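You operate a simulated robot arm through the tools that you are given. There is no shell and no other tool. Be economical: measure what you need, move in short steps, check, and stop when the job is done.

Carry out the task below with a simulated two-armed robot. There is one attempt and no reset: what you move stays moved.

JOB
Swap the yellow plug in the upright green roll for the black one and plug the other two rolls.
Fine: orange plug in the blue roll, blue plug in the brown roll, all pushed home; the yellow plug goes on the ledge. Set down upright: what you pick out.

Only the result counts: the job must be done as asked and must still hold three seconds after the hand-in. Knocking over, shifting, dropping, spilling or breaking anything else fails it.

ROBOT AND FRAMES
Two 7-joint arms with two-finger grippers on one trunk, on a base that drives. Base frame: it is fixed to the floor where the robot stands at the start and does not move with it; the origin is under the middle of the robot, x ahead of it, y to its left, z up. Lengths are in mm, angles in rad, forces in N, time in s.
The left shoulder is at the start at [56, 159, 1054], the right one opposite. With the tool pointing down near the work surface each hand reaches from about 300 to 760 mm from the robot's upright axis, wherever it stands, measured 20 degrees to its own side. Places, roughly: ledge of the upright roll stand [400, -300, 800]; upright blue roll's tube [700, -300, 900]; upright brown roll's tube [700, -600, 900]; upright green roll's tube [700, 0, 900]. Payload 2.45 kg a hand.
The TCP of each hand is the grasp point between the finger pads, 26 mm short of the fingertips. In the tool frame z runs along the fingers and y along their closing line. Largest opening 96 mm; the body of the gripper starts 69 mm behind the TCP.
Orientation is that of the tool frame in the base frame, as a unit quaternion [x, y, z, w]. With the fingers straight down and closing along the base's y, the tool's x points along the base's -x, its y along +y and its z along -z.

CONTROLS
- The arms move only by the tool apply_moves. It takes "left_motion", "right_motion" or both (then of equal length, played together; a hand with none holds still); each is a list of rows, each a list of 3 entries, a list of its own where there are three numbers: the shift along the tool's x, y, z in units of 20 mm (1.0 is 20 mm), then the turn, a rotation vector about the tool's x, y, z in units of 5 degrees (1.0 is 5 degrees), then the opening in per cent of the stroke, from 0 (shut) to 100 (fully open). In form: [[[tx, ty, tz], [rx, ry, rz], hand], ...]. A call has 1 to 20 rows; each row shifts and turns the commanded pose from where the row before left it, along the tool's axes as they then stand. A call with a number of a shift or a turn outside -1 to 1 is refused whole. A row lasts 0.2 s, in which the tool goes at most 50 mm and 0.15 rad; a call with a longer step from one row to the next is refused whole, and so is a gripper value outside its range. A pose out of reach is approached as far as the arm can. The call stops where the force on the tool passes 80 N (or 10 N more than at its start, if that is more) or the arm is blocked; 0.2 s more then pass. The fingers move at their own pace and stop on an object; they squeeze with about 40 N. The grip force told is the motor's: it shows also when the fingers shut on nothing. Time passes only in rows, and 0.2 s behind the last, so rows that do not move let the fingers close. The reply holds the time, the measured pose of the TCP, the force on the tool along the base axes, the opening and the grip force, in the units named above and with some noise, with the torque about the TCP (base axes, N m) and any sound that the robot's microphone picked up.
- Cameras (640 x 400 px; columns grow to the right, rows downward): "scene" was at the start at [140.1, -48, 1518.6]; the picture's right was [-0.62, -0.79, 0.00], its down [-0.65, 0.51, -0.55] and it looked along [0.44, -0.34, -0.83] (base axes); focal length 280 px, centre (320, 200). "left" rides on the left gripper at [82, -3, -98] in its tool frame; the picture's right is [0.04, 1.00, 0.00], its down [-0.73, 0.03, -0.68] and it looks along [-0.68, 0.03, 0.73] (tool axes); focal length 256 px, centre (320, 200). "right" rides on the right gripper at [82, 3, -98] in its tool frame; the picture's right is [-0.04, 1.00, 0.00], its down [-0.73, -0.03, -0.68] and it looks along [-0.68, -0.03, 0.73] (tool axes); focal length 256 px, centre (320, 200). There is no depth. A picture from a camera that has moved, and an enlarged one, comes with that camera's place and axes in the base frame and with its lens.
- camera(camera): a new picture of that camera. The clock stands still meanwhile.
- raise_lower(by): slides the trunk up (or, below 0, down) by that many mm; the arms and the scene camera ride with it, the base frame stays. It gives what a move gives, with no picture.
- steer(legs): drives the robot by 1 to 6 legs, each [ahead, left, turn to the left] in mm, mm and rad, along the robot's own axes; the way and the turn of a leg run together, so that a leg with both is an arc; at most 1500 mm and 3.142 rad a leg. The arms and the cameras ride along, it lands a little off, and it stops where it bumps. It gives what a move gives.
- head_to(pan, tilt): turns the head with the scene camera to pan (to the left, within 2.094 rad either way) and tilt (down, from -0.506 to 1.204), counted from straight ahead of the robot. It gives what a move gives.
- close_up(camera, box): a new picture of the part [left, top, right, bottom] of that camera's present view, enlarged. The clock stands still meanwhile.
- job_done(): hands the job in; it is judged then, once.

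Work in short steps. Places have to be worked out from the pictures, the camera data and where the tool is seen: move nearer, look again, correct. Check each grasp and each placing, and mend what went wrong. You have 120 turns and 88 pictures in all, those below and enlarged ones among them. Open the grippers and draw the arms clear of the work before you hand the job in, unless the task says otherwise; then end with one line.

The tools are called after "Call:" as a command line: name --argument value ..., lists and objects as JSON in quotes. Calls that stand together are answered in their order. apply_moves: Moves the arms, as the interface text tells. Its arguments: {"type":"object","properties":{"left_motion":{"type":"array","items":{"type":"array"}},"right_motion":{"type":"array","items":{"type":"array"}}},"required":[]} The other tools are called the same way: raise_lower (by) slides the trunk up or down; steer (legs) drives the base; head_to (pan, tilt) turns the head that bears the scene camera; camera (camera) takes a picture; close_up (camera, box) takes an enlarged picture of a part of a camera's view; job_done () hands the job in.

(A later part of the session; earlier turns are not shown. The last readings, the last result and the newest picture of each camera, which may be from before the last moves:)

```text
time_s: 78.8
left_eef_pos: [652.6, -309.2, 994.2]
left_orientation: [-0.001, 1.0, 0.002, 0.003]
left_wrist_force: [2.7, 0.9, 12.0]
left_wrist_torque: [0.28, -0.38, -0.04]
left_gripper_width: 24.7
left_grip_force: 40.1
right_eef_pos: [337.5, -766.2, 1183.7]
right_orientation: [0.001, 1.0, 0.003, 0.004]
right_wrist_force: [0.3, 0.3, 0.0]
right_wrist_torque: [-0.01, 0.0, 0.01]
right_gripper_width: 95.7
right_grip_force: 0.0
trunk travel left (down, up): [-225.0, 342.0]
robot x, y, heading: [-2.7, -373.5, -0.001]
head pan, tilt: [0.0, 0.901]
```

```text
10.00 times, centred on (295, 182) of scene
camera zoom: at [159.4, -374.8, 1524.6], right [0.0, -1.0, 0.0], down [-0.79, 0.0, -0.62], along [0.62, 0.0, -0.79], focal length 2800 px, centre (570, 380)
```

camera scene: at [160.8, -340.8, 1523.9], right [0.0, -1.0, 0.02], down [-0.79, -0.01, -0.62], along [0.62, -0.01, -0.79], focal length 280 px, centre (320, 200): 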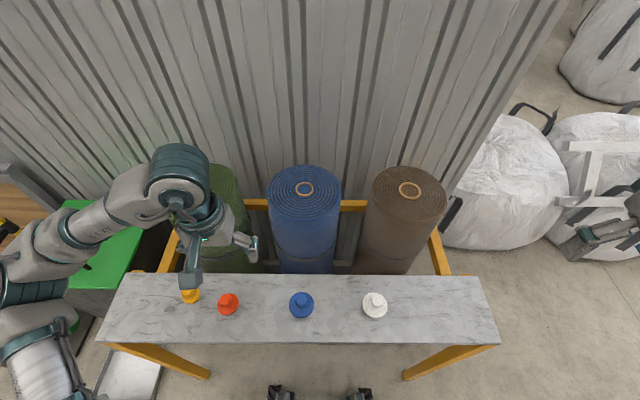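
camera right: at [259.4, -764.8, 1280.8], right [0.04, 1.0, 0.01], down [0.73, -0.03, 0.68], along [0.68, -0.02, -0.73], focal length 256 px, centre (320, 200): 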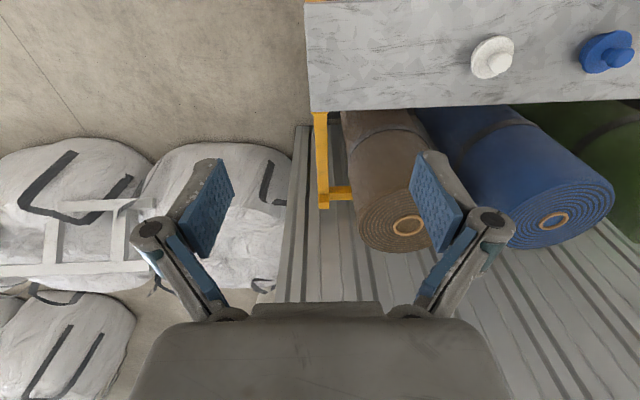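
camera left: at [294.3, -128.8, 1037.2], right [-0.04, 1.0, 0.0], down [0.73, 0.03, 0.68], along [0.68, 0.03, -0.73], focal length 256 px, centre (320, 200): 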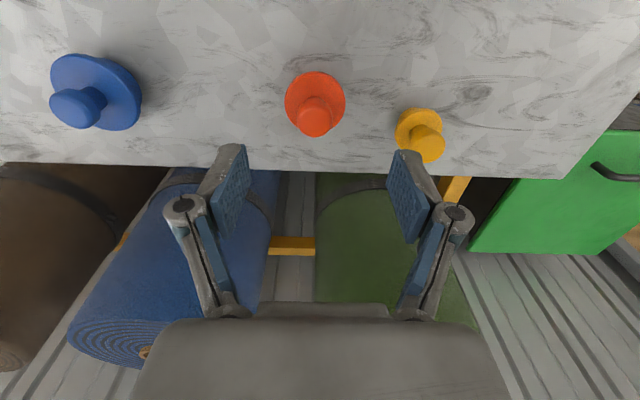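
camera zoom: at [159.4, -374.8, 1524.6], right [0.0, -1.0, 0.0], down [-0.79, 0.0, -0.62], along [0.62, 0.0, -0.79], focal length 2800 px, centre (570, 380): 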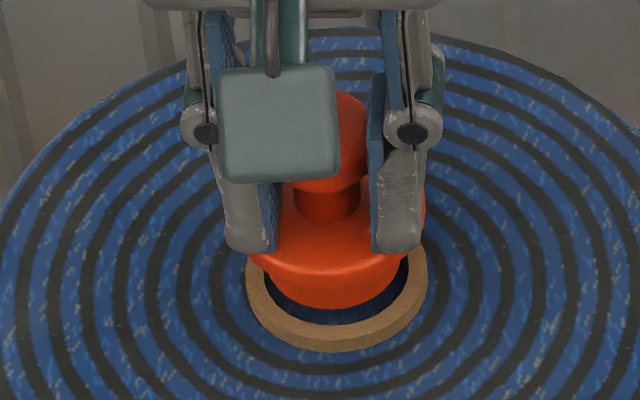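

Better; still ~4 mm far and ~0.8 mm to +y. Adjust again.

Call:
apply_moves --left_motion '[[[0, 0, -0.3], [0, 0, 0], 0], [[0.18, -0.04, 0], [0, 0, 0], 0], [[0, 0, 0], [0, 0, 0], 0], [[0, 0, 0.15], [0, 0, 0], 0], [[0, 0, 0.15], [0, 0, 0], 0], [[0, 0, 0.15], [0, 0, 0], 0], [[0, 0, 0], [0, 0, 0], 0], [[0, 0, 0], [0, 0, 0], 0]]'

Call:
close_up --camera "scene" --box '[265, 162, 325, 202]'

```text
time_s: 80.6
left_eef_pos: [648.4, -308.9, 989.9]
left_orientation: [-0.001, 1.0, 0.003, 0.002]
left_wrist_force: [0.8, -0.6, -0.2]
left_wrist_torque: [0.0, 0.02, -0.01]
left_gripper_width: 24.8
left_grip_force: 40.0
right_eef_pos: [339.6, -768.1, 1182.2]
right_orientation: [0.0, 1.0, 0.003, 0.004]
right_wrist_force: [0.0, -0.2, 0.0]
right_wrist_torque: [-0.01, 0.01, 0.0]
right_gripper_width: 96.1
right_grip_force: 0.0
trunk travel left (down, up): [-225.0, 342.0]
robot x, y, heading: [-1.0, -371.8, -0.001]
head pan, tilt: [0.0, 0.901]
```

```text
10.00 times, centred on (295, 182) of scene
camera zoom: at [161.7, -374.7, 1524.2], right [0.0, -1.0, 0.0], down [-0.79, 0.0, -0.62], along [0.62, 0.0, -0.79], focal length 2800 px, centre (570, 380)
```

zoom: 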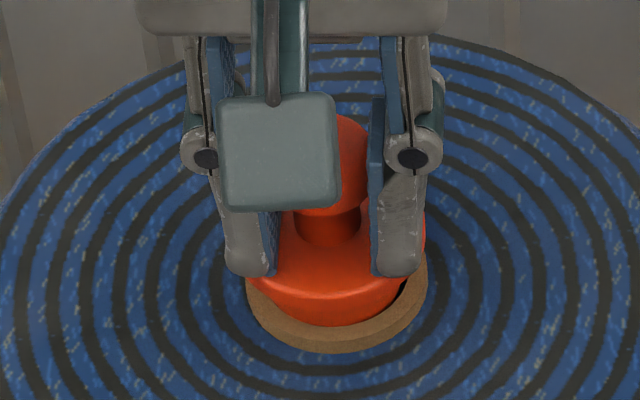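

The stem entered freely. Push home.

Call:
apply_moves --left_motion '[[[0, 0, 0.15], [0, 0, 0], 0], [[0, 0, 0.15], [0, 0, 0], 0], [[0, 0, 0.15], [0, 0, 0], 0], [[0, 0, 0.15], [0, 0, 0], 0], [[0, 0, 0.15], [0, 0, 0], 0], [[0, 0, 0.15], [0, 0, 0], 0], [[0, 0, 0.15], [0, 0, 0], 0], [[0, 0, 0], [0, 0, 0], 0]]'

```text
time_s: 82.4
left_eef_pos: [648.5, -308.6, 972.1]
left_orientation: [-0.003, 1.0, 0.002, 0.006]
left_wrist_force: [16.4, 0.9, 37.6]
left_wrist_torque: [-0.02, 0.07, -0.06]
left_gripper_width: 24.6
left_grip_force: 39.7
right_eef_pos: [338.9, -767.8, 1183.8]
right_orientation: [-0.001, 1.0, 0.003, 0.005]
right_wrist_force: [0.4, 0.1, -0.5]
right_wrist_torque: [-0.01, 0.0, -0.03]
right_gripper_width: 96.2
right_grip_force: 0.0
trunk travel left (down, up): [-225.0, 342.0]
robot x, y, heading: [-1.6, -372.8, 0.0]
head pan, tilt: [0.0, 0.901]
```

Call:
apply_moves --left_motion '[[[0, 0, 0.15], [0, 0, 0], 0], [[0, 0, 0.15], [0, 0, 0], 0], [[0, 0, 0.1], [0, 0, 0], 0], [[0, 0, 0], [0, 0, 0], 0]]'

Call:
close_up --camera "scene" --box '[265, 162, 325, 202]'

```text
time_s: 83.4
left_eef_pos: [648.3, -308.1, 972.3]
left_orientation: [-0.003, 1.0, 0.0, 0.011]
left_wrist_force: [24.9, 4.1, 73.0]
left_wrist_torque: [0.1, 0.16, -0.16]
left_gripper_width: 24.8
left_grip_force: 40.4
right_eef_pos: [335.2, -767.3, 1185.1]
right_orientation: [0.0, 1.0, 0.004, 0.005]
right_wrist_force: [0.2, 0.0, 1.1]
right_wrist_torque: [-0.02, 0.05, 0.01]
right_gripper_width: 96.0
right_grip_force: 0.0
trunk travel left (down, up): [-225.0, 342.0]
robot x, y, heading: [-1.5, -373.9, -0.002]
head pan, tilt: [0.0, 0.901]
```

```text
10.00 times, centred on (295, 182) of scene
camera zoom: at [151.9, -374.8, 1526.1], right [0.0, -1.0, 0.0], down [-0.78, 0.0, -0.62], along [0.62, 0.0, -0.78], focal length 2800 px, centre (570, 380)
```

zoom: 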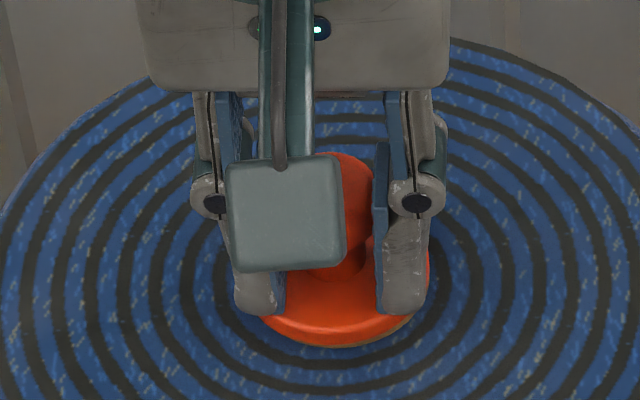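

Hard stop at 972, 73 N: seated. Unload, release, rise and check.

Call:
apply_moves --left_motion '[[[0, 0, -0.3], [0, 0, 0], 0], [[0, 0, -0.15], [0, 0, 0], 0], [[0, 0, 0], [0, 0, 0], 20], [[0, 0, 0], [0, 0, 0], 50], [[0, 0, 0], [0, 0, 0], 50], [[0, 0, -0.5], [0, 0, 0], 50], [[0, 0, -1], [0, 0, 0], 50], [[0, 0, -1], [0, 0, 0], 50], [[0, 0, -1], [0, 0, 0], 50], [[0, 0, 0], [0, 0, 0], 50]]'

Call:
close_up --camera "left" --box '[200, 50, 440, 200]'

```text
time_s: 85.6
left_eef_pos: [648.9, -308.0, 1038.9]
left_orientation: [-0.002, 1.0, 0.002, 0.002]
left_wrist_force: [-0.1, 0.6, 0.0]
left_wrist_torque: [-0.03, -0.01, -0.03]
left_gripper_width: 47.9
left_grip_force: 0.1
right_eef_pos: [339.7, -767.4, 1182.4]
right_orientation: [0.0, 1.0, 0.003, 0.003]
right_wrist_force: [0.5, 0.1, -0.6]
right_wrist_torque: [-0.02, -0.01, -0.01]
right_gripper_width: 96.3
right_grip_force: 0.1
trunk travel left (down, up): [-225.0, 342.0]
robot x, y, heading: [1.2, -366.5, -0.002]
head pan, tilt: [0.0, 0.901]
```

```text
2.67 times, centred on (320, 125) of left
camera zoom: at [567.3, -311.9, 1135.3], right [-0.04, 1.0, 0.0], down [0.73, 0.03, 0.68], along [0.68, 0.03, -0.73], focal length 683 px, centre (320, 400)
```

zoom: 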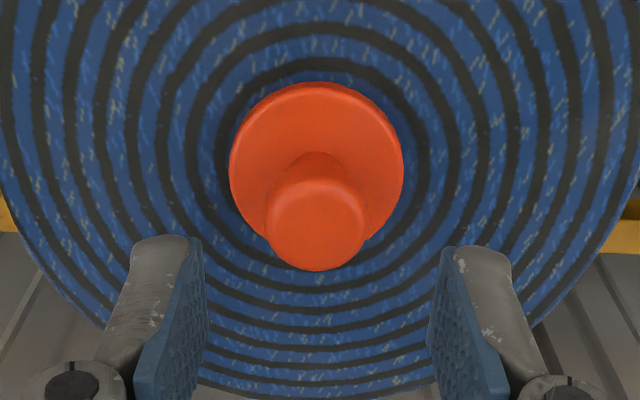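

Orange is seated. Retract the left hand back and to the left, clear of the right arm's work.

Call:
apply_moves --left_motion '[[[0.8, 0, -1], [0, 0, 0], 50], [[1, 0, -1], [0, 0, 0], 50], [[1, 0.4, -1], [0, 0, 0], 50], [[1, 0.6, -1], [0, 0, 0], 50], [[1, 0.8, 0], [0, 0, 0], 50], [[1, 0.8, 0], [0, 0, 0], 50], [[1, 0.8, 0], [0, 0, 0], 50], [[1, 0.8, 0], [0, 0, 0], 50], [[1, 0.8, 0], [0, 0, 0], 50], [[1, 0.8, 0], [0, 0, 0], 50], [[1, 0.8, 0], [0, 0, 0], 50], [[1, 0.8, 0], [0, 0, 0], 50], [[1, 0.8, 0], [0, 0, 0], 50], [[1, 0.8, 0], [0, 0, 0], 50], [[0.5, 0.6, 0], [0, 0, 0], 50], [[0, 0.3, 0], [0, 0, 0], 50], [[0, 0, 0], [0, 0, 0], 50]]'

Call:
camera --camera "scene"

```text
time_s: 89.2
left_eef_pos: [360.4, -109.4, 1116.6]
left_orientation: [-0.001, 1.0, 0.003, 0.002]
left_wrist_force: [0.2, -0.5, 0.0]
left_wrist_torque: [-0.02, 0.02, -0.04]
left_gripper_width: 48.1
left_grip_force: 0.0
right_eef_pos: [339.9, -767.1, 1183.7]
right_orientation: [0.0, 1.0, 0.003, 0.003]
right_wrist_force: [0.2, 0.4, -0.6]
right_wrist_torque: [0.03, 0.05, 0.01]
right_gripper_width: 96.1
right_grip_force: 0.1
trunk travel left (down, up): [-225.0, 342.0]
robot x, y, heading: [0.7, -370.6, -0.001]
head pan, tilt: [0.0, 0.901]
```

```text
30 pictures are left
camera scene: at [159.7, -372.0, 1524.4], right [0.0, -1.0, 0.0], down [-0.79, 0.0, -0.62], along [0.62, 0.0, -0.79], focal length 280 px, centre (320, 200)
```

scene: 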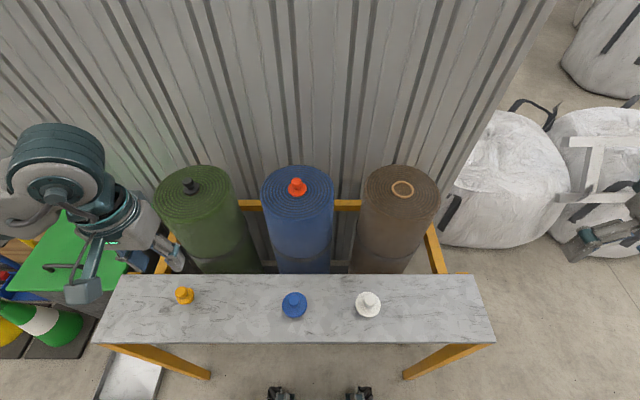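

Blue plug ≈ (382,-311). Bring the right hand over, staying high.

Call:
apply_moves --right_motion '[[[-0.1, 0.4, 0.3], [0, 0, 0], 100], [[-0.1, 0.8, 0.3], [0, 0, 0], 100], [[-0.1, 1, 0.3], [0, 0, 0], 100], [[-0.1, 1, 0.3], [0, 0, 0], 100], [[-0.1, 1, 0.3], [0, 0, 0], 100], [[-0.1, 1, 0.3], [0, 0, 0], 100], [[-0.1, 1, 0.3], [0, 0, 0], 100], [[-0.1, 1, 0.3], [0, 0, 0], 100], [[-0.1, 1, 0.3], [0, 0, 0], 100], [[-0.1, 1, 0.3], [0, 0, 0], 100], [[-0.1, 1, 0.3], [0, 0, 0], 100], [[-0.1, 1, 0.3], [0, 0, 0], 100], [[-0.1, 1, 0.3], [0, 0, 0], 100], [[-0.1, 1, 0.3], [0, 0, 0], 100], [[-0.1, 1, 0.3], [0, 0, 0], 100], [[-0.1, 1, 0.3], [0, 0, 0], 100], [[-0.1, 1, 0.3], [0, 0, 0], 100], [[-0.1, 1, 0.3], [0, 0, 0], 100], [[-0.1, 1, 0.3], [0, 0, 0], 100], [[-0.1, 1, 0.3], [0, 0, 0], 100]]'

Call:
apply_moves --right_motion '[[[0, 1, 0.3], [0, 0, 0], 100], [[0, 1, 0.3], [0, 0, 0], 100], [[0, 0.8, 0.5], [0, 0, 0], 100], [[0, 0.4, 1], [0, 0, 0], 100], [[0, 0.2, 1], [0, 0, 0], 100], [[0, 0, 1], [0, 0, 0], 100], [[0, 0, 0.5], [0, 0, 0], 100], [[0, 0, 0], [0, 0, 0], 100], [[0, 0, 0], [0, 0, 0], 100], [[0, 0, 0], [0, 0, 0], 100], [[0, 0, 0], [0, 0, 0], 100], [[0, 0, 0], [0, 0, 0], 100], [[0, 0, 0], [0, 0, 0], 100], [[0, 0, 0], [0, 0, 0], 100]]'

Call:
camera --camera "right"

```text
time_s: 93.4
left_eef_pos: [360.9, -107.7, 1117.9]
left_orientation: [-0.002, 1.0, 0.002, 0.003]
left_wrist_force: [-0.2, 0.4, 0.3]
left_wrist_torque: [0.02, -0.01, 0.0]
left_gripper_width: 48.0
left_grip_force: 0.2
right_eef_pos: [373.2, -461.3, 1091.1]
right_orientation: [0.0, 1.0, 0.004, 0.003]
right_wrist_force: [-1.0, -0.3, 1.0]
right_wrist_torque: [0.0, -0.01, 0.01]
right_gripper_width: 96.1
right_grip_force: 0.0
right hand out of reach, approached as far as the arm can: row 17, 18, 19, 20
trunk travel left (down, up): [-225.0, 342.0]
robot x, y, heading: [-2.0, -373.8, 0.0]
head pan, tilt: [0.0, 0.901]
```

```text
time_s: 96.4
left_eef_pos: [361.4, -109.1, 1115.9]
left_orientation: [-0.002, 1.0, 0.002, 0.001]
left_wrist_force: [-0.1, 0.4, 0.3]
left_wrist_torque: [-0.01, 0.02, -0.02]
left_gripper_width: 47.9
left_grip_force: 0.1
right_eef_pos: [377.2, -454.8, 1022.1]
right_orientation: [0.0, 1.0, 0.003, 0.004]
right_wrist_force: [0.1, 0.1, 0.0]
right_wrist_torque: [0.03, -0.02, 0.0]
right_gripper_width: 96.2
right_grip_force: 0.1
right hand out of reach, approached as far as the arm can: row 1, 2, 3, 4
trunk travel left (down, up): [-225.0, 342.0]
robot x, y, heading: [1.4, -369.3, 0.001]
head pan, tilt: [0.0, 0.901]
```

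```text
29 pictures are left
camera right: at [296.6, -450.6, 1120.2], right [0.04, 1.0, 0.01], down [0.73, -0.03, 0.68], along [0.68, -0.02, -0.73], focal length 256 px, centre (320, 200)
```

right: 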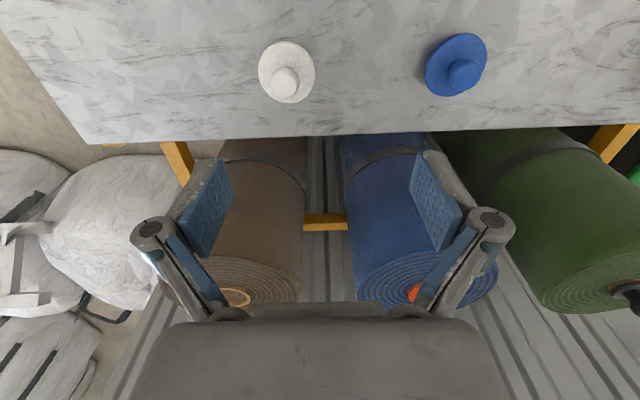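

The right arm's inward limit is about 85 mm right of the robot axis. I drive 160 mm left so that the right hand comes over the blue plug, then let the sway settle.

Call:
steer --legs '[[0, 80, 0], [0, 80, 0]]'

Call:
apply_moves --right_motion '[[[0, 0, 0], [0, 0, 0], 100], [[0, 0, 0], [0, 0, 0], 100], [[0, 0, 0], [0, 0, 0], 100], [[0, 0, 0], [0, 0, 0], 100], [[0, 0, 0], [0, 0, 0], 100], [[0, 0, 0], [0, 0, 0], 100], [[0, 0, 0], [0, 0, 0], 100], [[0, 0, 0], [0, 0, 0], 100], [[0, 0, 0], [0, 0, 0], 100], [[0, 0, 0], [0, 0, 0], 100], [[0, 0, 0], [0, 0, 0], 100], [[0, 0, 0], [0, 0, 0], 100], [[0, 0, 0], [0, 0, 0], 100], [[0, 0, 0], [0, 0, 0], 100], [[0, 0, 0], [0, 0, 0], 100], [[0, 0, 0], [0, 0, 0], 100], [[0, 0, 0], [0, 0, 0], 100], [[0, 0, 0], [0, 0, 0], 100], [[0, 0, 0], [0, 0, 0], 100], [[0, 0, 0], [0, 0, 0], 100]]'

Call:
apply_moves --right_motion '[[[0, 0, 0], [0, 0, 0], 100], [[0, 0, 0], [0, 0, 0], 100]]'

Call:
apply_moves --right_motion '[[[0, 0, 0], [0, 0, 0], 100], [[0, 0, 0], [0, 0, 0], 100]]'

Call:
camera --camera "right"

```text
time_s: 98.1
left_eef_pos: [359.6, 36.7, 1119.4]
left_orientation: [-0.001, 1.0, 0.009, 0.003]
left_wrist_force: [-0.4, -0.2, 0.4]
left_wrist_torque: [-0.02, -0.06, 0.0]
left_gripper_width: 48.1
left_grip_force: 0.0
right_eef_pos: [373.2, -307.1, 1020.7]
right_orientation: [0.0, 1.0, 0.009, 0.004]
right_wrist_force: [1.3, 0.4, -0.2]
right_wrist_torque: [-0.03, -0.01, 0.02]
right_gripper_width: 95.8
right_grip_force: 0.1
trunk travel left (down, up): [-225.0, 342.0]
robot x, y, heading: [-2.5, -210.7, 0.001]
head pan, tilt: [0.0, 0.901]
```

```text
time_s: 102.5
left_eef_pos: [349.1, 14.5, 1131.7]
left_orientation: [-0.002, 1.0, 0.024, 0.006]
left_wrist_force: [-0.1, -0.3, 0.5]
left_wrist_torque: [0.02, 0.0, 0.0]
left_gripper_width: 48.3
left_grip_force: 0.1
right_eef_pos: [363.8, -328.4, 1022.5]
right_orientation: [-0.002, 1.0, 0.023, 0.01]
right_wrist_force: [-0.8, 0.1, -0.2]
right_wrist_torque: [0.09, -0.01, 0.02]
right_gripper_width: 95.9
right_grip_force: 0.0
trunk travel left (down, up): [-225.0, 342.0]
robot x, y, heading: [0.6, -201.4, -0.003]
head pan, tilt: [0.0, 0.901]
stopped in row 20 (right hand): the arm was blocked; the commanded pose is now the measured one
```

```text
time_s: 103.3
left_eef_pos: [345.9, 35.3, 1128.9]
left_orientation: [-0.004, 1.0, 0.019, 0.008]
left_wrist_force: [0.4, -0.1, -0.7]
left_wrist_torque: [0.04, 0.03, -0.01]
left_gripper_width: 48.1
left_grip_force: 0.0
right_eef_pos: [361.6, -306.8, 1025.8]
right_orientation: [-0.004, 1.0, 0.017, 0.012]
right_wrist_force: [0.1, -0.2, 0.2]
right_wrist_torque: [0.03, -0.02, 0.0]
right_gripper_width: 96.0
right_grip_force: 0.1
trunk travel left (down, up): [-225.0, 342.0]
robot x, y, heading: [1.2, -193.2, 0.001]
head pan, tilt: [0.0, 0.901]
stopped in row 2 (right hand): the arm was blocked; the commanded pose is now the measured one
```

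```text
time_s: 104.1
left_eef_pos: [342.7, 54.9, 1128.6]
left_orientation: [-0.007, 1.0, 0.014, 0.009]
left_wrist_force: [-0.3, 0.2, 0.7]
left_wrist_torque: [-0.02, -0.01, -0.01]
left_gripper_width: 48.2
left_grip_force: 0.0
right_eef_pos: [358.8, -288.4, 1028.7]
right_orientation: [-0.007, 1.0, 0.012, 0.014]
right_wrist_force: [0.4, -0.1, -0.1]
right_wrist_torque: [0.05, -0.02, 0.01]
right_gripper_width: 95.9
right_grip_force: 0.0
trunk travel left (down, up): [-225.0, 342.0]
robot x, y, heading: [-1.6, -186.9, -0.002]
head pan, tilt: [0.0, 0.901]
stopped in row 2 (right hand): the arm was blocked; the commanded pose is now the measured one
```

```text
28 pictures are left
camera right: at [276.6, -288.7, 1124.2], right [0.03, 1.0, 0.03], down [0.72, -0.04, 0.7], along [0.7, 0.0, -0.72], focal length 256 px, centre (320, 200)
```

right: 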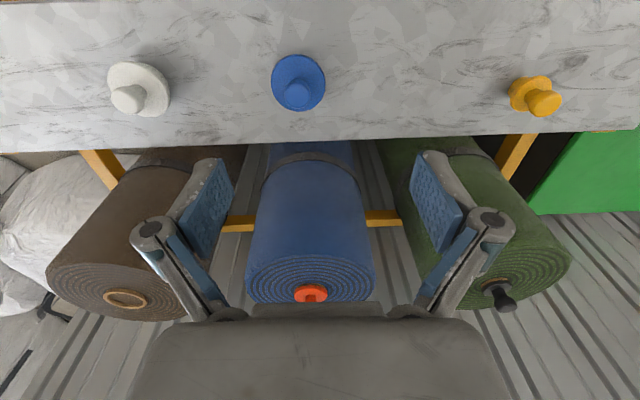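

The base is drifting: the right arm likely presses against the body at its inward limit. Move that hand outward at once.

Call:
apply_moves --right_motion '[[[0, -0.5, 0], [0, 0, 0], 100], [[0, -1, 0], [0, 0, 0], 100], [[0, -1, 0], [0, 0, 0], 100], [[0, -1, 0], [0, 0, 0], 100], [[0, -0.5, 0], [0, 0, 0], 100]]'

Call:
apply_moves --right_motion '[[[0, 0, 0], [0, 0, 0], 100], [[0, 0, 0], [0, 0, 0], 100]]'

Call:
head_to --pan -0.3 --tilt 1.2

Call:
camera --camera "scene"

```text
time_s: 105.3
left_eef_pos: [343.8, 26.1, 1134.2]
left_orientation: [-0.005, 1.0, 0.023, 0.009]
left_wrist_force: [-0.4, -0.1, 0.0]
left_wrist_torque: [0.04, -0.01, -0.01]
left_gripper_width: 47.9
left_grip_force: 0.0
right_eef_pos: [360.1, -395.3, 1022.4]
right_orientation: [-0.006, 1.0, 0.023, 0.013]
right_wrist_force: [0.3, -0.9, 0.4]
right_wrist_torque: [0.06, -0.01, -0.02]
right_gripper_width: 95.7
right_grip_force: 0.1
trunk travel left (down, up): [-225.0, 342.0]
robot x, y, heading: [0.2, -188.3, -0.003]
head pan, tilt: [0.0, 0.901]
```

```text
time_s: 105.9
left_eef_pos: [342.6, 41.2, 1131.2]
left_orientation: [-0.006, 1.0, 0.017, 0.009]
left_wrist_force: [-0.4, -0.4, -0.4]
left_wrist_torque: [0.01, 0.02, -0.01]
left_gripper_width: 48.0
left_grip_force: 0.0
right_eef_pos: [361.0, -380.6, 1025.0]
right_orientation: [-0.006, 1.0, 0.017, 0.013]
right_wrist_force: [-0.8, 1.2, -0.1]
right_wrist_torque: [0.0, -0.03, -0.02]
right_gripper_width: 95.8
right_grip_force: 0.1
trunk travel left (down, up): [-225.0, 342.0]
robot x, y, heading: [2.8, -186.7, 0.003]
head pan, tilt: [0.0, 0.901]
```

```text
time_s: 106.7
left_eef_pos: [341.8, 50.3, 1129.3]
left_orientation: [-0.007, 1.0, 0.014, 0.009]
left_wrist_force: [0.3, 0.6, 0.9]
left_wrist_torque: [-0.01, 0.05, -0.01]
left_gripper_width: 48.2
left_grip_force: 0.1
right_eef_pos: [362.0, -371.4, 1026.1]
right_orientation: [-0.007, 1.0, 0.015, 0.013]
right_wrist_force: [-0.2, 0.9, -0.4]
right_wrist_torque: [-0.01, -0.01, -0.01]
right_gripper_width: 95.9
right_grip_force: 0.2
trunk travel left (down, up): [-225.0, 342.0]
robot x, y, heading: [0.9, -188.0, 0.005]
head pan, tilt: [-0.3, 1.201]
```

```text
27 pictures are left
camera scene: at [138.6, -188.5, 1504.7], right [-0.29, -0.96, 0.01], down [-0.89, 0.27, -0.36], along [0.34, -0.12, -0.93], focal length 280 px, centre (320, 200)
```

scene: 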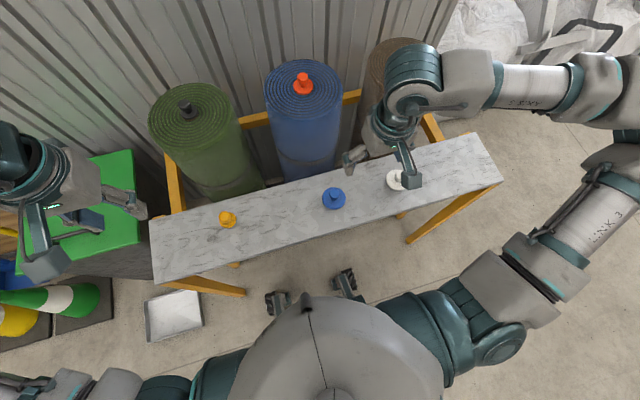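

Drift has stopped. Wait for the sway to settle, then fix the tool tilt.

Call:
apply_moves --right_motion '[[[0, 0, 0], [0, 0, 0], 100], [[0, 0, 0], [0, 0, 0], 100], [[0, 0, 0], [0, 0, 0], 100], [[0, 0, 0], [0, 0, 0], 100], [[0, 0, 0], [0, 0, 0], 100], [[0, 0, 0], [0, 0, 0], 100], [[0, 0, 0], [0, 0, 0], 100], [[0, 0, 0], [0, 0, 0], 100], [[0, 0, 0], [0, 0, 0], 100], [[0, 0, 0], [0, 0, 0], 100], [[0, 0, 0], [0, 0, 0], 100], [[0, 0, 0], [0, 0, 0], 100], [[0, 0, 0], [0, 0, 0], 100], [[0, 0, 0], [0, 0, 0], 100], [[0, 0, 0], [0, 0, 0], 100], [[0, 0, 0], [0, 0, 0], 100], [[0, 0, 0], [0, 0, 0], 100], [[0, 0, 0], [0, 0, 0], 100], [[0, 0, 0], [0, 0, 0], 100], [[0, 0, 0], [0, 0, 0], 100]]'

Call:
apply_moves --right_motion '[[[0, 0, 0], [0, 0, 0], 100], [[0, 0, 0], [0, 0, 0], 100]]'

Call:
apply_moves --right_motion '[[[0, 0, 0], [0, 0, 0], 100], [[0, 0, 0], [0, 0, 0], 100]]'

```text
time_s: 110.9
left_eef_pos: [341.8, 54.6, 1130.2]
left_orientation: [-0.008, 1.0, 0.014, 0.009]
left_wrist_force: [-0.2, 0.6, -0.8]
left_wrist_torque: [-0.06, 0.0, -0.04]
left_gripper_width: 47.9
left_grip_force: 0.0
right_eef_pos: [359.9, -368.5, 1026.7]
right_orientation: [-0.008, 1.0, 0.012, 0.013]
right_wrist_force: [-0.5, 0.3, 0.6]
right_wrist_torque: [-0.06, -0.02, -0.01]
right_gripper_width: 95.9
right_grip_force: 0.1
trunk travel left (down, up): [-225.0, 342.0]
robot x, y, heading: [3.6, -181.5, 0.0]
head pan, tilt: [-0.3, 1.201]
```

```text
time_s: 111.5
left_eef_pos: [341.6, 43.2, 1130.6]
left_orientation: [-0.008, 1.0, 0.017, 0.009]
left_wrist_force: [0.7, -0.2, 1.0]
left_wrist_torque: [-0.01, 0.0, -0.01]
left_gripper_width: 48.2
left_grip_force: 0.1
right_eef_pos: [360.2, -379.3, 1024.5]
right_orientation: [-0.007, 1.0, 0.017, 0.013]
right_wrist_force: [0.2, -0.1, -0.4]
right_wrist_torque: [0.01, 0.01, 0.0]
right_gripper_width: 95.9
right_grip_force: 0.1
trunk travel left (down, up): [-225.0, 342.0]
robot x, y, heading: [1.9, -188.8, -0.0]
head pan, tilt: [-0.3, 1.201]
```

```text
time_s: 112.1
left_eef_pos: [341.3, 39.4, 1131.9]
left_orientation: [-0.006, 1.0, 0.018, 0.009]
left_wrist_force: [0.6, 0.1, -0.3]
left_wrist_torque: [0.01, 0.0, -0.03]
left_gripper_width: 47.8
left_grip_force: 0.1
right_eef_pos: [359.5, -382.9, 1023.6]
right_orientation: [-0.006, 1.0, 0.018, 0.013]
right_wrist_force: [-0.1, -0.8, -1.1]
right_wrist_torque: [-0.01, -0.01, 0.0]
right_gripper_width: 96.0
right_grip_force: 0.1
trunk travel left (down, up): [-225.0, 342.0]
robot x, y, heading: [1.5, -189.9, -0.005]
head pan, tilt: [-0.3, 1.201]
```

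Both hands show the same static lean (~2° roll), so the body itself is tilted; look around the base for a cause.

Call:
head_to --pan -1.8 --tilt 1.1

Call:
camera --camera "scene"

Call:
head_to --pan 1.5 --tilt 1.1

Call:
camera --camera "scene"

```text
time_s: 113.7
left_eef_pos: [342.7, 44.4, 1130.5]
left_orientation: [-0.007, 1.0, 0.016, 0.008]
left_wrist_force: [0.1, -0.1, -0.7]
left_wrist_torque: [-0.02, -0.03, 0.02]
left_gripper_width: 48.1
left_grip_force: 0.0
right_eef_pos: [362.3, -376.2, 1026.2]
right_orientation: [-0.006, 1.0, 0.016, 0.013]
right_wrist_force: [0.9, -0.4, 0.4]
right_wrist_torque: [0.01, -0.02, 0.03]
right_gripper_width: 96.1
right_grip_force: 0.0
trunk travel left (down, up): [-225.0, 342.0]
robot x, y, heading: [-0.6, -188.5, -0.002]
head pan, tilt: [-1.799, 1.1]
```

```text
26 pictures are left
camera scene: at [70.7, -246.6, 1510.9], right [-0.97, 0.23, 0.0], down [0.2, 0.87, -0.46], along [-0.11, -0.44, -0.89], focal length 280 px, centre (320, 200)
```

scene: 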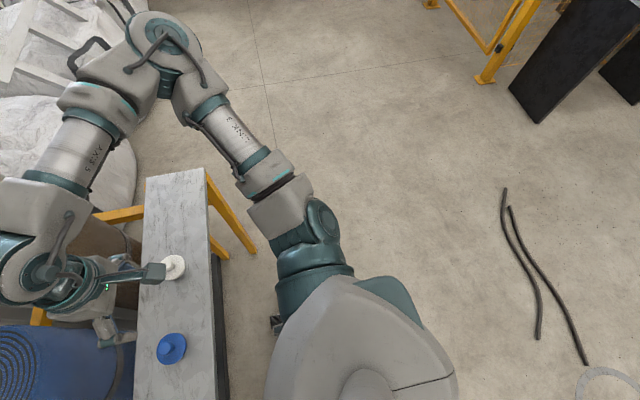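

```text
time_s: 116.5
left_eef_pos: [342.1, 45.1, 1130.6]
left_orientation: [-0.007, 1.0, 0.016, 0.008]
left_wrist_force: [-0.7, 0.4, -0.1]
left_wrist_torque: [-0.04, -0.01, -0.01]
left_gripper_width: 48.0
left_grip_force: 0.1
right_eef_pos: [360.7, -377.1, 1024.4]
right_orientation: [-0.006, 1.0, 0.016, 0.014]
right_wrist_force: [-0.6, 1.2, -0.3]
right_wrist_torque: [0.01, -0.04, 0.02]
right_gripper_width: 95.9
right_grip_force: 0.0
trunk travel left (down, up): [-225.0, 342.0]
robot x, y, heading: [-0.4, -189.0, 0.005]
head pan, tilt: [1.499, 1.1]
```

```text
25 pictures are left
camera scene: at [89.5, -123.9, 1510.7], right [1.0, -0.07, 0.0], down [-0.07, -0.89, -0.45], along [0.03, 0.45, -0.89], focal length 280 px, centre (320, 200)
```

scene: 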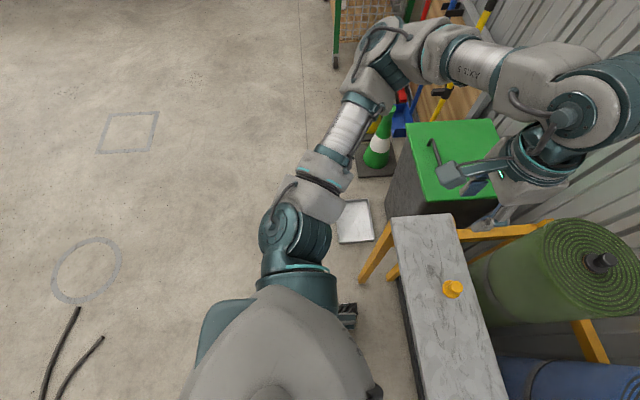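

Nothing is in the way; it has settled. I level the right tool and move it over the blue plug.

Call:
apply_moves --right_motion '[[[0, 0, 0], [0.37, 0.31, 0.14], 100], [[-0.3, 0.7, 0.3], [0, 0, 0], 100], [[-0.3, 0.8, 0.5], [0, 0, 0], 100], [[-0.3, 0.8, 0.5], [0, 0, 0], 100], [[-0.1, 0.6, 0.5], [0, 0, 0], 100], [[0, 0.4, 0.5], [0, 0, 0], 100], [[0, 0, 0.5], [0, 0, 0], 100], [[0, 0, 0], [0, 0, 0], 100], [[0, 0, 0], [0, 0, 0], 100], [[0, 0, 0], [0, 0, 0], 100], [[0, 0, 0], [0, 0, 0], 100], [[0, 0, 0], [0, 0, 0], 100], [[0, 0, 0], [0, 0, 0], 100], [[0, 0, 0], [0, 0, 0], 100], [[0, 0, 0], [0, 0, 0], 100], [[0, 0, 0], [0, 0, 0], 100], [[0, 0, 0], [0, 0, 0], 100], [[0, 0, 0], [0, 0, 0], 100], [[0, 0, 0], [0, 0, 0], 100]]'

Call:
head_to --pan 0.0 --tilt 0.9

Call:
camera --camera "right"

```text
time_s: 120.5
left_eef_pos: [343.4, 45.0, 1130.6]
left_orientation: [-0.006, 1.0, 0.016, 0.009]
left_wrist_force: [0.4, -0.1, 0.6]
left_wrist_torque: [-0.02, 0.01, 0.03]
left_gripper_width: 48.0
left_grip_force: 0.0
right_eef_pos: [379.4, -309.0, 969.3]
right_orientation: [0.0, 1.0, -0.001, 0.0]
right_wrist_force: [-0.6, 0.1, -0.3]
right_wrist_torque: [-0.02, 0.01, 0.01]
right_gripper_width: 96.1
right_grip_force: 0.1
trunk travel left (down, up): [-225.0, 342.0]
robot x, y, heading: [-0.7, -188.1, 0.004]
head pan, tilt: [1.499, 1.1]
```

```text
time_s: 122.1
left_eef_pos: [343.6, 45.6, 1131.0]
left_orientation: [-0.007, 1.0, 0.016, 0.009]
left_wrist_force: [0.5, 0.5, 1.1]
left_wrist_torque: [-0.03, -0.02, -0.04]
left_gripper_width: 48.0
left_grip_force: 0.0
right_eef_pos: [381.3, -308.8, 967.9]
right_orientation: [-0.001, 1.0, 0.0, -0.001]
right_wrist_force: [0.0, 1.0, 0.5]
right_wrist_torque: [0.03, 0.03, -0.01]
right_gripper_width: 96.0
right_grip_force: 0.1
trunk travel left (down, up): [-225.0, 342.0]
robot x, y, heading: [0.6, -185.7, -0.003]
head pan, tilt: [0.0, 0.901]
```

```text
24 pictures are left
camera right: at [301.0, -306.2, 1066.8], right [0.04, 1.0, 0.0], down [0.73, -0.03, 0.68], along [0.68, -0.03, -0.73], focal length 256 px, centre (320, 200)
```

right: 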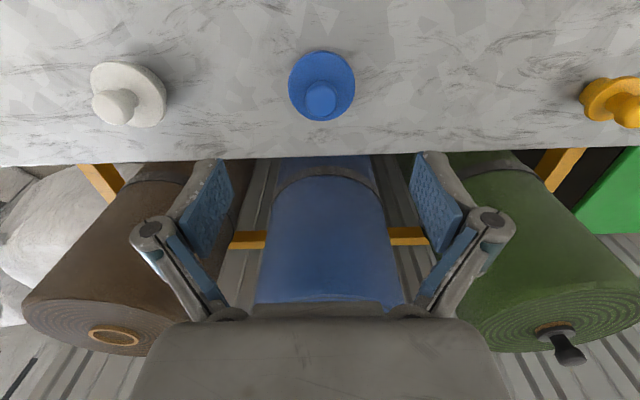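

Centred. Descend to ~880.

Call:
apply_moves --right_motion '[[[0, 0, 0.5], [0, 0, 0], 90], [[0, 0, 0.8], [0, 0, 0], 90], [[0, 0, 0.8], [0, 0, 0], 90], [[0, 0, 0.8], [0, 0, 0], 90], [[0, 0, 0.8], [0, 0, 0], 90], [[0, 0, 0.6], [0, 0, 0], 90], [[0, 0, 0], [0, 0, 0], 90], [[0, 0, 0], [0, 0, 0], 90]]'

Call:
close_up --camera "right" --box '[160, 50, 480, 250]'

```text
time_s: 123.9
left_eef_pos: [340.7, 45.1, 1130.7]
left_orientation: [-0.007, 1.0, 0.015, 0.009]
left_wrist_force: [-0.5, -0.5, 0.2]
left_wrist_torque: [0.01, 0.0, 0.01]
left_gripper_width: 47.8
left_grip_force: 0.1
right_eef_pos: [381.4, -310.0, 882.3]
right_orientation: [-0.001, 1.0, -0.001, -0.001]
right_wrist_force: [-0.4, 0.4, -0.5]
right_wrist_torque: [0.0, 0.03, 0.01]
right_gripper_width: 86.3
right_grip_force: 0.1
trunk travel left (down, up): [-225.0, 342.0]
robot x, y, heading: [-0.4, -189.5, 0.0]
head pan, tilt: [0.0, 0.901]
```

```text
2.00 times, centred on (320, 150) of right
camera zoom: at [301.6, -305.9, 979.4], right [0.04, 1.0, 0.0], down [0.73, -0.03, 0.68], along [0.68, -0.03, -0.73], focal length 512 px, centre (320, 300)
```

zoom: 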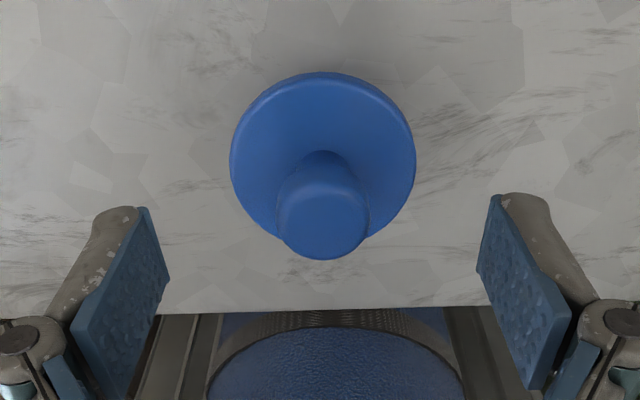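

Aligned. Descend 24 mm and grip.

Call:
apply_moves --right_motion '[[[0, 0, 0.6], [0, 0, 0], 90], [[0, 0, 0.6], [0, 0, 0], 90], [[0, 0, 0], [0, 0, 0], 90], [[0, 0, 0], [0, 0, 0], 0], [[0, 0, 0], [0, 0, 0], 0], [[0, 0, 0], [0, 0, 0], 0], [[0, 0, 0], [0, 0, 0], 0]]'

```text
time_s: 125.5
left_eef_pos: [342.8, 45.2, 1130.6]
left_orientation: [-0.007, 1.0, 0.015, 0.008]
left_wrist_force: [0.3, -0.8, 0.3]
left_wrist_torque: [-0.02, 0.02, 0.0]
left_gripper_width: 48.0
left_grip_force: 0.0
right_eef_pos: [381.1, -310.7, 859.2]
right_orientation: [0.0, 1.0, -0.001, 0.0]
right_wrist_force: [1.3, 1.2, 1.3]
right_wrist_torque: [0.05, -0.04, -0.03]
right_gripper_width: 24.3
right_grip_force: 40.1
trunk travel left (down, up): [-225.0, 342.0]
robot x, y, heading: [2.0, -186.8, 0.005]
head pan, tilt: [0.0, 0.901]
```

Gripped. Lift and move outward from the inward limit before driving.

Call:
apply_moves --right_motion '[[[0, 0, -0.5], [0, 0, 0], 0], [[0, 0, -1], [0, 0, 0], 0], [[0, 0, -1], [0, 0, 0], 0], [[0, 0, -1], [0, 0, 0], 0], [[0, 0, -1], [0, 0, 0], 0], [[0, -0.4, -1], [0, 0, 0], 0], [[0, -0.7, -1], [0, 0, 0], 0], [[0, -0.7, -1], [0, 0, 0], 0], [[0, -0.7, -1], [0, 0, 0], 0], [[0, -0.7, -1], [0, 0, 0], 0], [[0, -0.7, -0.5], [0, 0, 0], 0], [[0, -0.7, 0], [0, 0, 0], 0], [[0, -0.4, 0], [0, 0, 0], 0], [[0, 0, 0], [0, 0, 0], 0]]'

Call:
steer --legs '[[0, -50, 0], [0, -50, 0], [0, -50, 0]]'

Call:
apply_moves --right_motion '[[[0, 0, 0], [0, 0, 0], 0], [[0, 0, 0], [0, 0, 0], 0], [[0, 0, 0], [0, 0, 0], 0], [[0, 0, 0], [0, 0, 0], 0], [[0, 0, 0], [0, 0, 0], 0], [[0, 0, 0], [0, 0, 0], 0], [[0, 0, 0], [0, 0, 0], 0], [[0, 0, 0], [0, 0, 0], 0], [[0, 0, 0], [0, 0, 0], 0], [[0, 0, 0], [0, 0, 0], 0], [[0, 0, 0], [0, 0, 0], 0], [[0, 0, 0], [0, 0, 0], 0], [[0, 0, 0], [0, 0, 0], 0], [[0, 0, 0], [0, 0, 0], 0], [[0, 0, 0], [0, 0, 0], 0], [[0, 0, 0], [0, 0, 0], 0], [[0, 0, 0], [0, 0, 0], 0], [[0, 0, 0], [0, 0, 0], 0], [[0, 0, 0], [0, 0, 0], 0], [[0, 0, 0], [0, 0, 0], 0]]'

Call:
apply_moves --right_motion '[[[0, 0, 0], [0, 0, 0], 0], [[0, 0, 0], [0, 0, 0], 0], [[0, 0, 0], [0, 0, 0], 0]]'

```text
time_s: 128.5
left_eef_pos: [343.4, 44.8, 1131.3]
left_orientation: [-0.007, 1.0, 0.017, 0.009]
left_wrist_force: [-0.7, -0.5, 0.5]
left_wrist_torque: [0.01, 0.06, -0.02]
left_gripper_width: 47.9
left_grip_force: 0.1
right_eef_pos: [379.3, -411.5, 1057.3]
right_orientation: [0.0, 1.0, -0.001, -0.001]
right_wrist_force: [-0.3, 0.5, -0.9]
right_wrist_torque: [0.0, 0.0, 0.01]
right_gripper_width: 24.6
right_grip_force: 40.1
trunk travel left (down, up): [-225.0, 342.0]
robot x, y, heading: [-1.2, -188.5, -0.0]
head pan, tilt: [0.0, 0.901]
```

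```text
time_s: 130.5
left_eef_pos: [342.4, -83.6, 1127.1]
left_orientation: [-0.009, 1.0, 0.008, 0.008]
left_wrist_force: [-1.3, 0.5, 0.3]
left_wrist_torque: [-0.01, -0.01, 0.02]
left_gripper_width: 48.1
left_grip_force: 0.0
right_eef_pos: [379.9, -539.2, 1062.0]
right_orientation: [-0.002, 1.0, -0.009, 0.001]
right_wrist_force: [-0.5, 1.2, -1.0]
right_wrist_torque: [0.01, -0.02, 0.04]
right_gripper_width: 24.6
right_grip_force: 39.6
trunk travel left (down, up): [-225.0, 342.0]
robot x, y, heading: [0.8, -333.6, 0.003]
head pan, tilt: [0.0, 0.901]
```

```text
time_s: 134.7
left_eef_pos: [339.5, -95.8, 1132.1]
left_orientation: [-0.009, 1.0, 0.014, 0.01]
left_wrist_force: [0.6, 0.3, -0.7]
left_wrist_torque: [0.01, -0.01, -0.04]
left_gripper_width: 48.0
left_grip_force: 0.1
right_eef_pos: [377.8, -552.1, 1061.2]
right_orientation: [-0.003, 1.0, -0.002, 0.001]
right_wrist_force: [0.3, -0.5, -0.3]
right_wrist_torque: [0.01, 0.0, 0.05]
right_gripper_width: 24.7
right_grip_force: 39.6
trunk travel left (down, up): [-225.0, 342.0]
robot x, y, heading: [3.8, -330.7, -0.001]
head pan, tilt: [0.0, 0.901]
```

```text
time_s: 135.5
left_eef_pos: [339.4, -99.3, 1131.4]
left_orientation: [-0.008, 1.0, 0.016, 0.01]
left_wrist_force: [0.9, -0.1, -0.6]
left_wrist_torque: [-0.01, 0.02, 0.02]
left_gripper_width: 48.1
left_grip_force: 0.0
right_eef_pos: [378.3, -555.2, 1059.5]
right_orientation: [-0.002, 1.0, -0.001, 0.001]
right_wrist_force: [-0.5, -0.1, 0.2]
right_wrist_torque: [-0.03, -0.01, -0.01]
right_gripper_width: 24.4
right_grip_force: 39.7
trunk travel left (down, up): [-225.0, 342.0]
robot x, y, heading: [2.7, -337.5, -0.004]
head pan, tilt: [0.0, 0.901]
```

Settled. Carry the blue plug over the brown roll.

Call:
apply_moves --right_motion '[[[-0.6, -0.1, 0], [0, 0, 0], 0], [[-1, -0.18, 0], [0, 0, 0], 0], [[-1, -0.18, 0], [0, 0, 0], 0], [[-1, -0.18, 0], [0, 0, 0], 0], [[-1, -0.18, 0], [0, 0, 0], 0], [[-1, -0.18, 0], [0, 0, 0], 0], [[-1, -0.18, 0], [0, 0, 0], 0], [[-1, -0.18, 0], [0, 0, 0], 0], [[-1, -0.18, 0], [0, 0, 0], 0], [[-1, -0.18, 0], [0, 0, 0], 0], [[-1, -0.18, 0], [0, 0, 0], 0], [[-1, -0.18, 0.3], [0, 0, 0], 0], [[-1, -0.18, 0.5], [0, 0, 0], 0], [[-0.8, -0.1, 0.7], [0, 0, 0], 0], [[0, 0, 0], [0, 0, 0], 0], [[0, 0, 0], [0, 0, 0], 0], [[0, 0, 0], [0, 0, 0], 0], [[0, 0, 0], [0, 0, 0], 0], [[0, 0, 0], [0, 0, 0], 0], [[0, 0, 0], [0, 0, 0], 0]]'

Call:
close_up --camera "right" --box '[200, 50, 440, 200]'

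Call:
close_up --camera "scene" --box '[360, 145, 450, 205]'

```text
time_s: 139.7
left_eef_pos: [339.0, -96.4, 1129.9]
left_orientation: [-0.01, 1.0, 0.013, 0.01]
left_wrist_force: [0.3, -0.3, 0.2]
left_wrist_torque: [0.05, 0.02, -0.01]
left_gripper_width: 48.1
left_grip_force: 0.1
right_eef_pos: [627.7, -617.5, 1035.9]
right_orientation: [-0.002, 1.0, -0.002, 0.001]
right_wrist_force: [-0.4, -0.1, -0.9]
right_wrist_torque: [0.02, 0.01, 0.0]
right_gripper_width: 24.4
right_grip_force: 40.1
right hand out of reach, approached as far as the arm can: row 13, 14
trunk travel left (down, up): [-225.0, 342.0]
robot x, y, heading: [1.0, -333.0, -0.0]
head pan, tilt: [0.0, 0.901]
```

```text
2.67 times, centred on (320, 125) of right
camera zoom: at [546.9, -613.1, 1134.6], right [0.04, 1.0, 0.0], down [0.73, -0.02, 0.68], along [0.68, -0.03, -0.73], focal length 683 px, centre (320, 400)
```

zoom: 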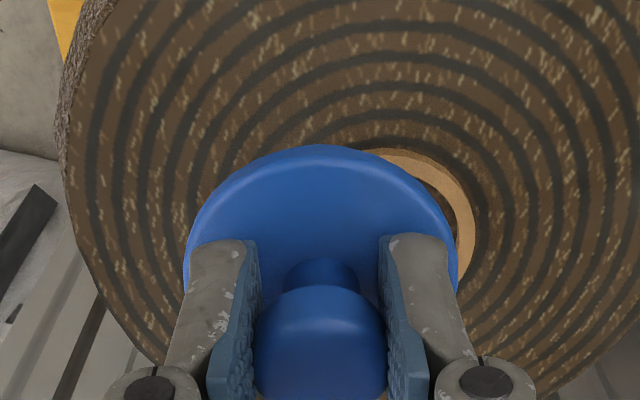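

```text
6.67 times, centred on (405, 175) of scene
camera zoom: at [162.5, -332.3, 1524.1], right [0.0, -1.0, 0.0], down [-0.79, 0.0, -0.62], along [0.62, 0.0, -0.79], focal length 1867 px, centre (-247, 367)
```

zoom: 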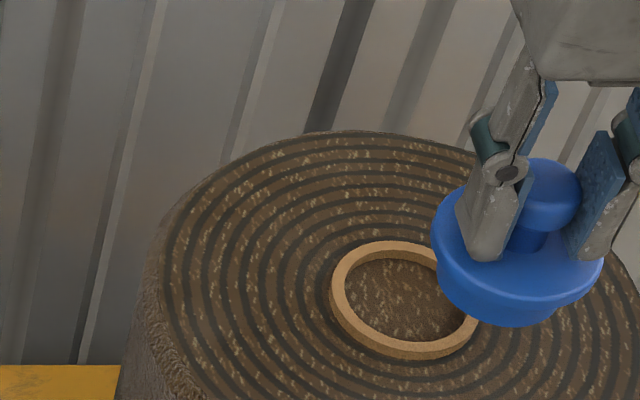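

The arm is near its reach limit; I drive 40 mm ahead (front feet clear of the ledge legs), then settle.

Call:
steer --legs '[[40, 0, 0]]'

Call:
apply_moves --right_motion '[[[0, 0.3, 0], [0, 0, 0], 0], [[0, 0.3, 0], [0, 0, 0], 0], [[0, 0, 0], [0, 0, 0], 0], [[0, 0, 0], [0, 0, 0], 0], [[0, 0, 0], [0, 0, 0], 0], [[0, 0, 0], [0, 0, 0], 0], [[0, 0, 0], [0, 0, 0], 0], [[0, 0, 0], [0, 0, 0], 0], [[0, 0, 0], [0, 0, 0], 0], [[0, 0, 0], [0, 0, 0], 0], [[0, 0, 0], [0, 0, 0], 0], [[0, 0, 0], [0, 0, 0], 0], [[0, 0, 0], [0, 0, 0], 0], [[0, 0, 0], [0, 0, 0], 0], [[0, 0, 0], [0, 0, 0], 0], [[0, 0, 0], [0, 0, 0], 0], [[0, 0, 0], [0, 0, 0], 0], [[0, 0, 0], [0, 0, 0], 0], [[0, 0, 0], [0, 0, 0], 0], [[0, 0, 0], [0, 0, 0], 0]]'

Call:
apply_moves --right_motion '[[[0, 0, 0], [0, 0, 0], 0], [[0, 0, 0], [0, 0, 0], 0], [[0, 0, 0], [0, 0, 0], 0]]'

```text
time_s: 140.6
left_eef_pos: [376.5, -96.2, 1133.2]
left_orientation: [-0.009, 1.0, 0.014, 0.012]
left_wrist_force: [0.4, -0.7, 0.8]
left_wrist_torque: [0.02, 0.03, 0.01]
left_gripper_width: 48.0
left_grip_force: 0.1
right_eef_pos: [665.3, -617.2, 1038.1]
right_orientation: [-0.002, 1.0, -0.003, 0.001]
right_wrist_force: [-0.2, -0.9, -0.5]
right_wrist_torque: [-0.01, 0.0, 0.0]
right_gripper_width: 24.6
right_grip_force: 40.0
trunk travel left (down, up): [-225.0, 342.0]
robot x, y, heading: [39.1, -333.6, -0.0]
head pan, tilt: [0.0, 0.901]
```

```text
time_s: 144.8
left_eef_pos: [376.5, -96.9, 1133.5]
left_orientation: [-0.009, 1.0, 0.014, 0.011]
left_wrist_force: [0.2, 0.4, 1.0]
left_wrist_torque: [0.0, -0.02, -0.02]
left_gripper_width: 48.0
left_grip_force: 0.0
right_eef_pos: [663.1, -607.3, 1038.0]
right_orientation: [-0.003, 1.0, -0.002, 0.003]
right_wrist_force: [0.4, -0.2, -0.8]
right_wrist_torque: [0.04, 0.0, -0.03]
right_gripper_width: 24.8
right_grip_force: 40.1
trunk travel left (down, up): [-225.0, 342.0]
robot x, y, heading: [38.1, -329.6, 0.0]
head pan, tilt: [0.0, 0.901]
```

```text
time_s: 145.6
left_eef_pos: [375.8, -95.5, 1132.5]
left_orientation: [-0.009, 1.0, 0.014, 0.01]
left_wrist_force: [-0.9, -0.7, -0.4]
left_wrist_torque: [0.03, -0.02, 0.01]
left_gripper_width: 48.0
left_grip_force: 0.0
right_eef_pos: [663.8, -607.6, 1037.7]
right_orientation: [-0.002, 1.0, -0.002, 0.002]
right_wrist_force: [0.1, -0.3, -0.1]
right_wrist_torque: [-0.03, -0.01, -0.02]
right_gripper_width: 25.1
right_grip_force: 39.8
trunk travel left (down, up): [-225.0, 342.0]
robot x, y, heading: [39.5, -331.7, 0.0]
head pan, tilt: [0.0, 0.901]
```

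Settled. Shift back toward x≈652 and y≈-603, then look with both cameras.

Call:
apply_moves --right_motion '[[[0.3, 0.1, 0], [0, 0, 0], 0], [[0.3, 0.1, 0], [0, 0, 0], 0], [[0, 0, 0], [0, 0, 0], 0], [[0, 0, 0], [0, 0, 0], 0], [[0, 0, 0], [0, 0, 0], 0], [[0, 0, 0], [0, 0, 0], 0]]'

Call:
close_up --camera "right" --box '[200, 50, 440, 200]'

Call:
close_up --camera "scene" --box '[375, 150, 450, 200]'

```text
time_s: 147.0
left_eef_pos: [374.5, -96.5, 1131.9]
left_orientation: [-0.009, 1.0, 0.014, 0.011]
left_wrist_force: [-1.1, 0.2, 0.2]
left_wrist_torque: [0.0, 0.0, -0.02]
left_gripper_width: 48.0
left_grip_force: 0.1
right_eef_pos: [650.9, -601.2, 1037.7]
right_orientation: [-0.002, 1.0, -0.003, 0.003]
right_wrist_force: [0.7, -0.7, -1.1]
right_wrist_torque: [0.01, -0.01, 0.0]
right_gripper_width: 24.7
right_grip_force: 40.0
trunk travel left (down, up): [-225.0, 342.0]
robot x, y, heading: [40.9, -330.2, 0.003]
head pan, tilt: [0.0, 0.901]
```

```text
2.67 times, centred on (320, 125) of right
camera zoom: at [570.9, -597.2, 1135.1], right [0.04, 1.0, 0.0], down [0.73, -0.02, 0.68], along [0.68, -0.03, -0.73], focal length 683 px, centre (320, 400)
```

zoom: 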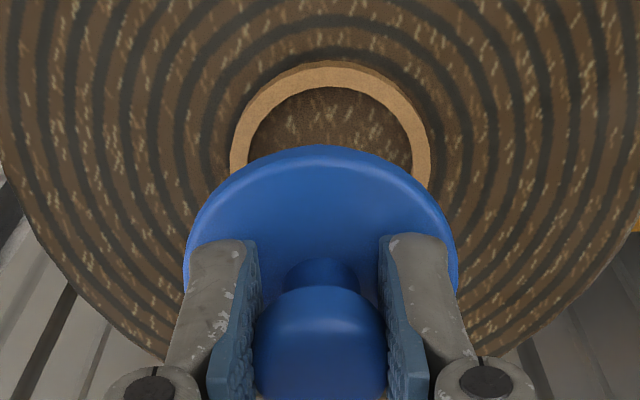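

```text
8.00 times, centred on (412, 175) of scene
camera zoom: at [202.0, -332.2, 1524.1], right [0.0, -1.0, 0.0], down [-0.79, 0.0, -0.62], along [0.62, 0.0, -0.79], focal length 2240 px, centre (-420, 400)
```

zoom: 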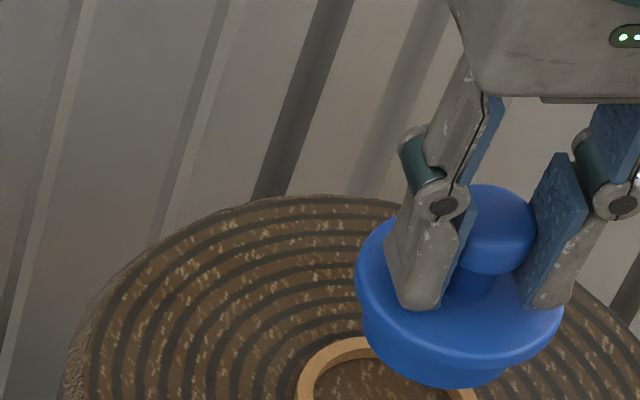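

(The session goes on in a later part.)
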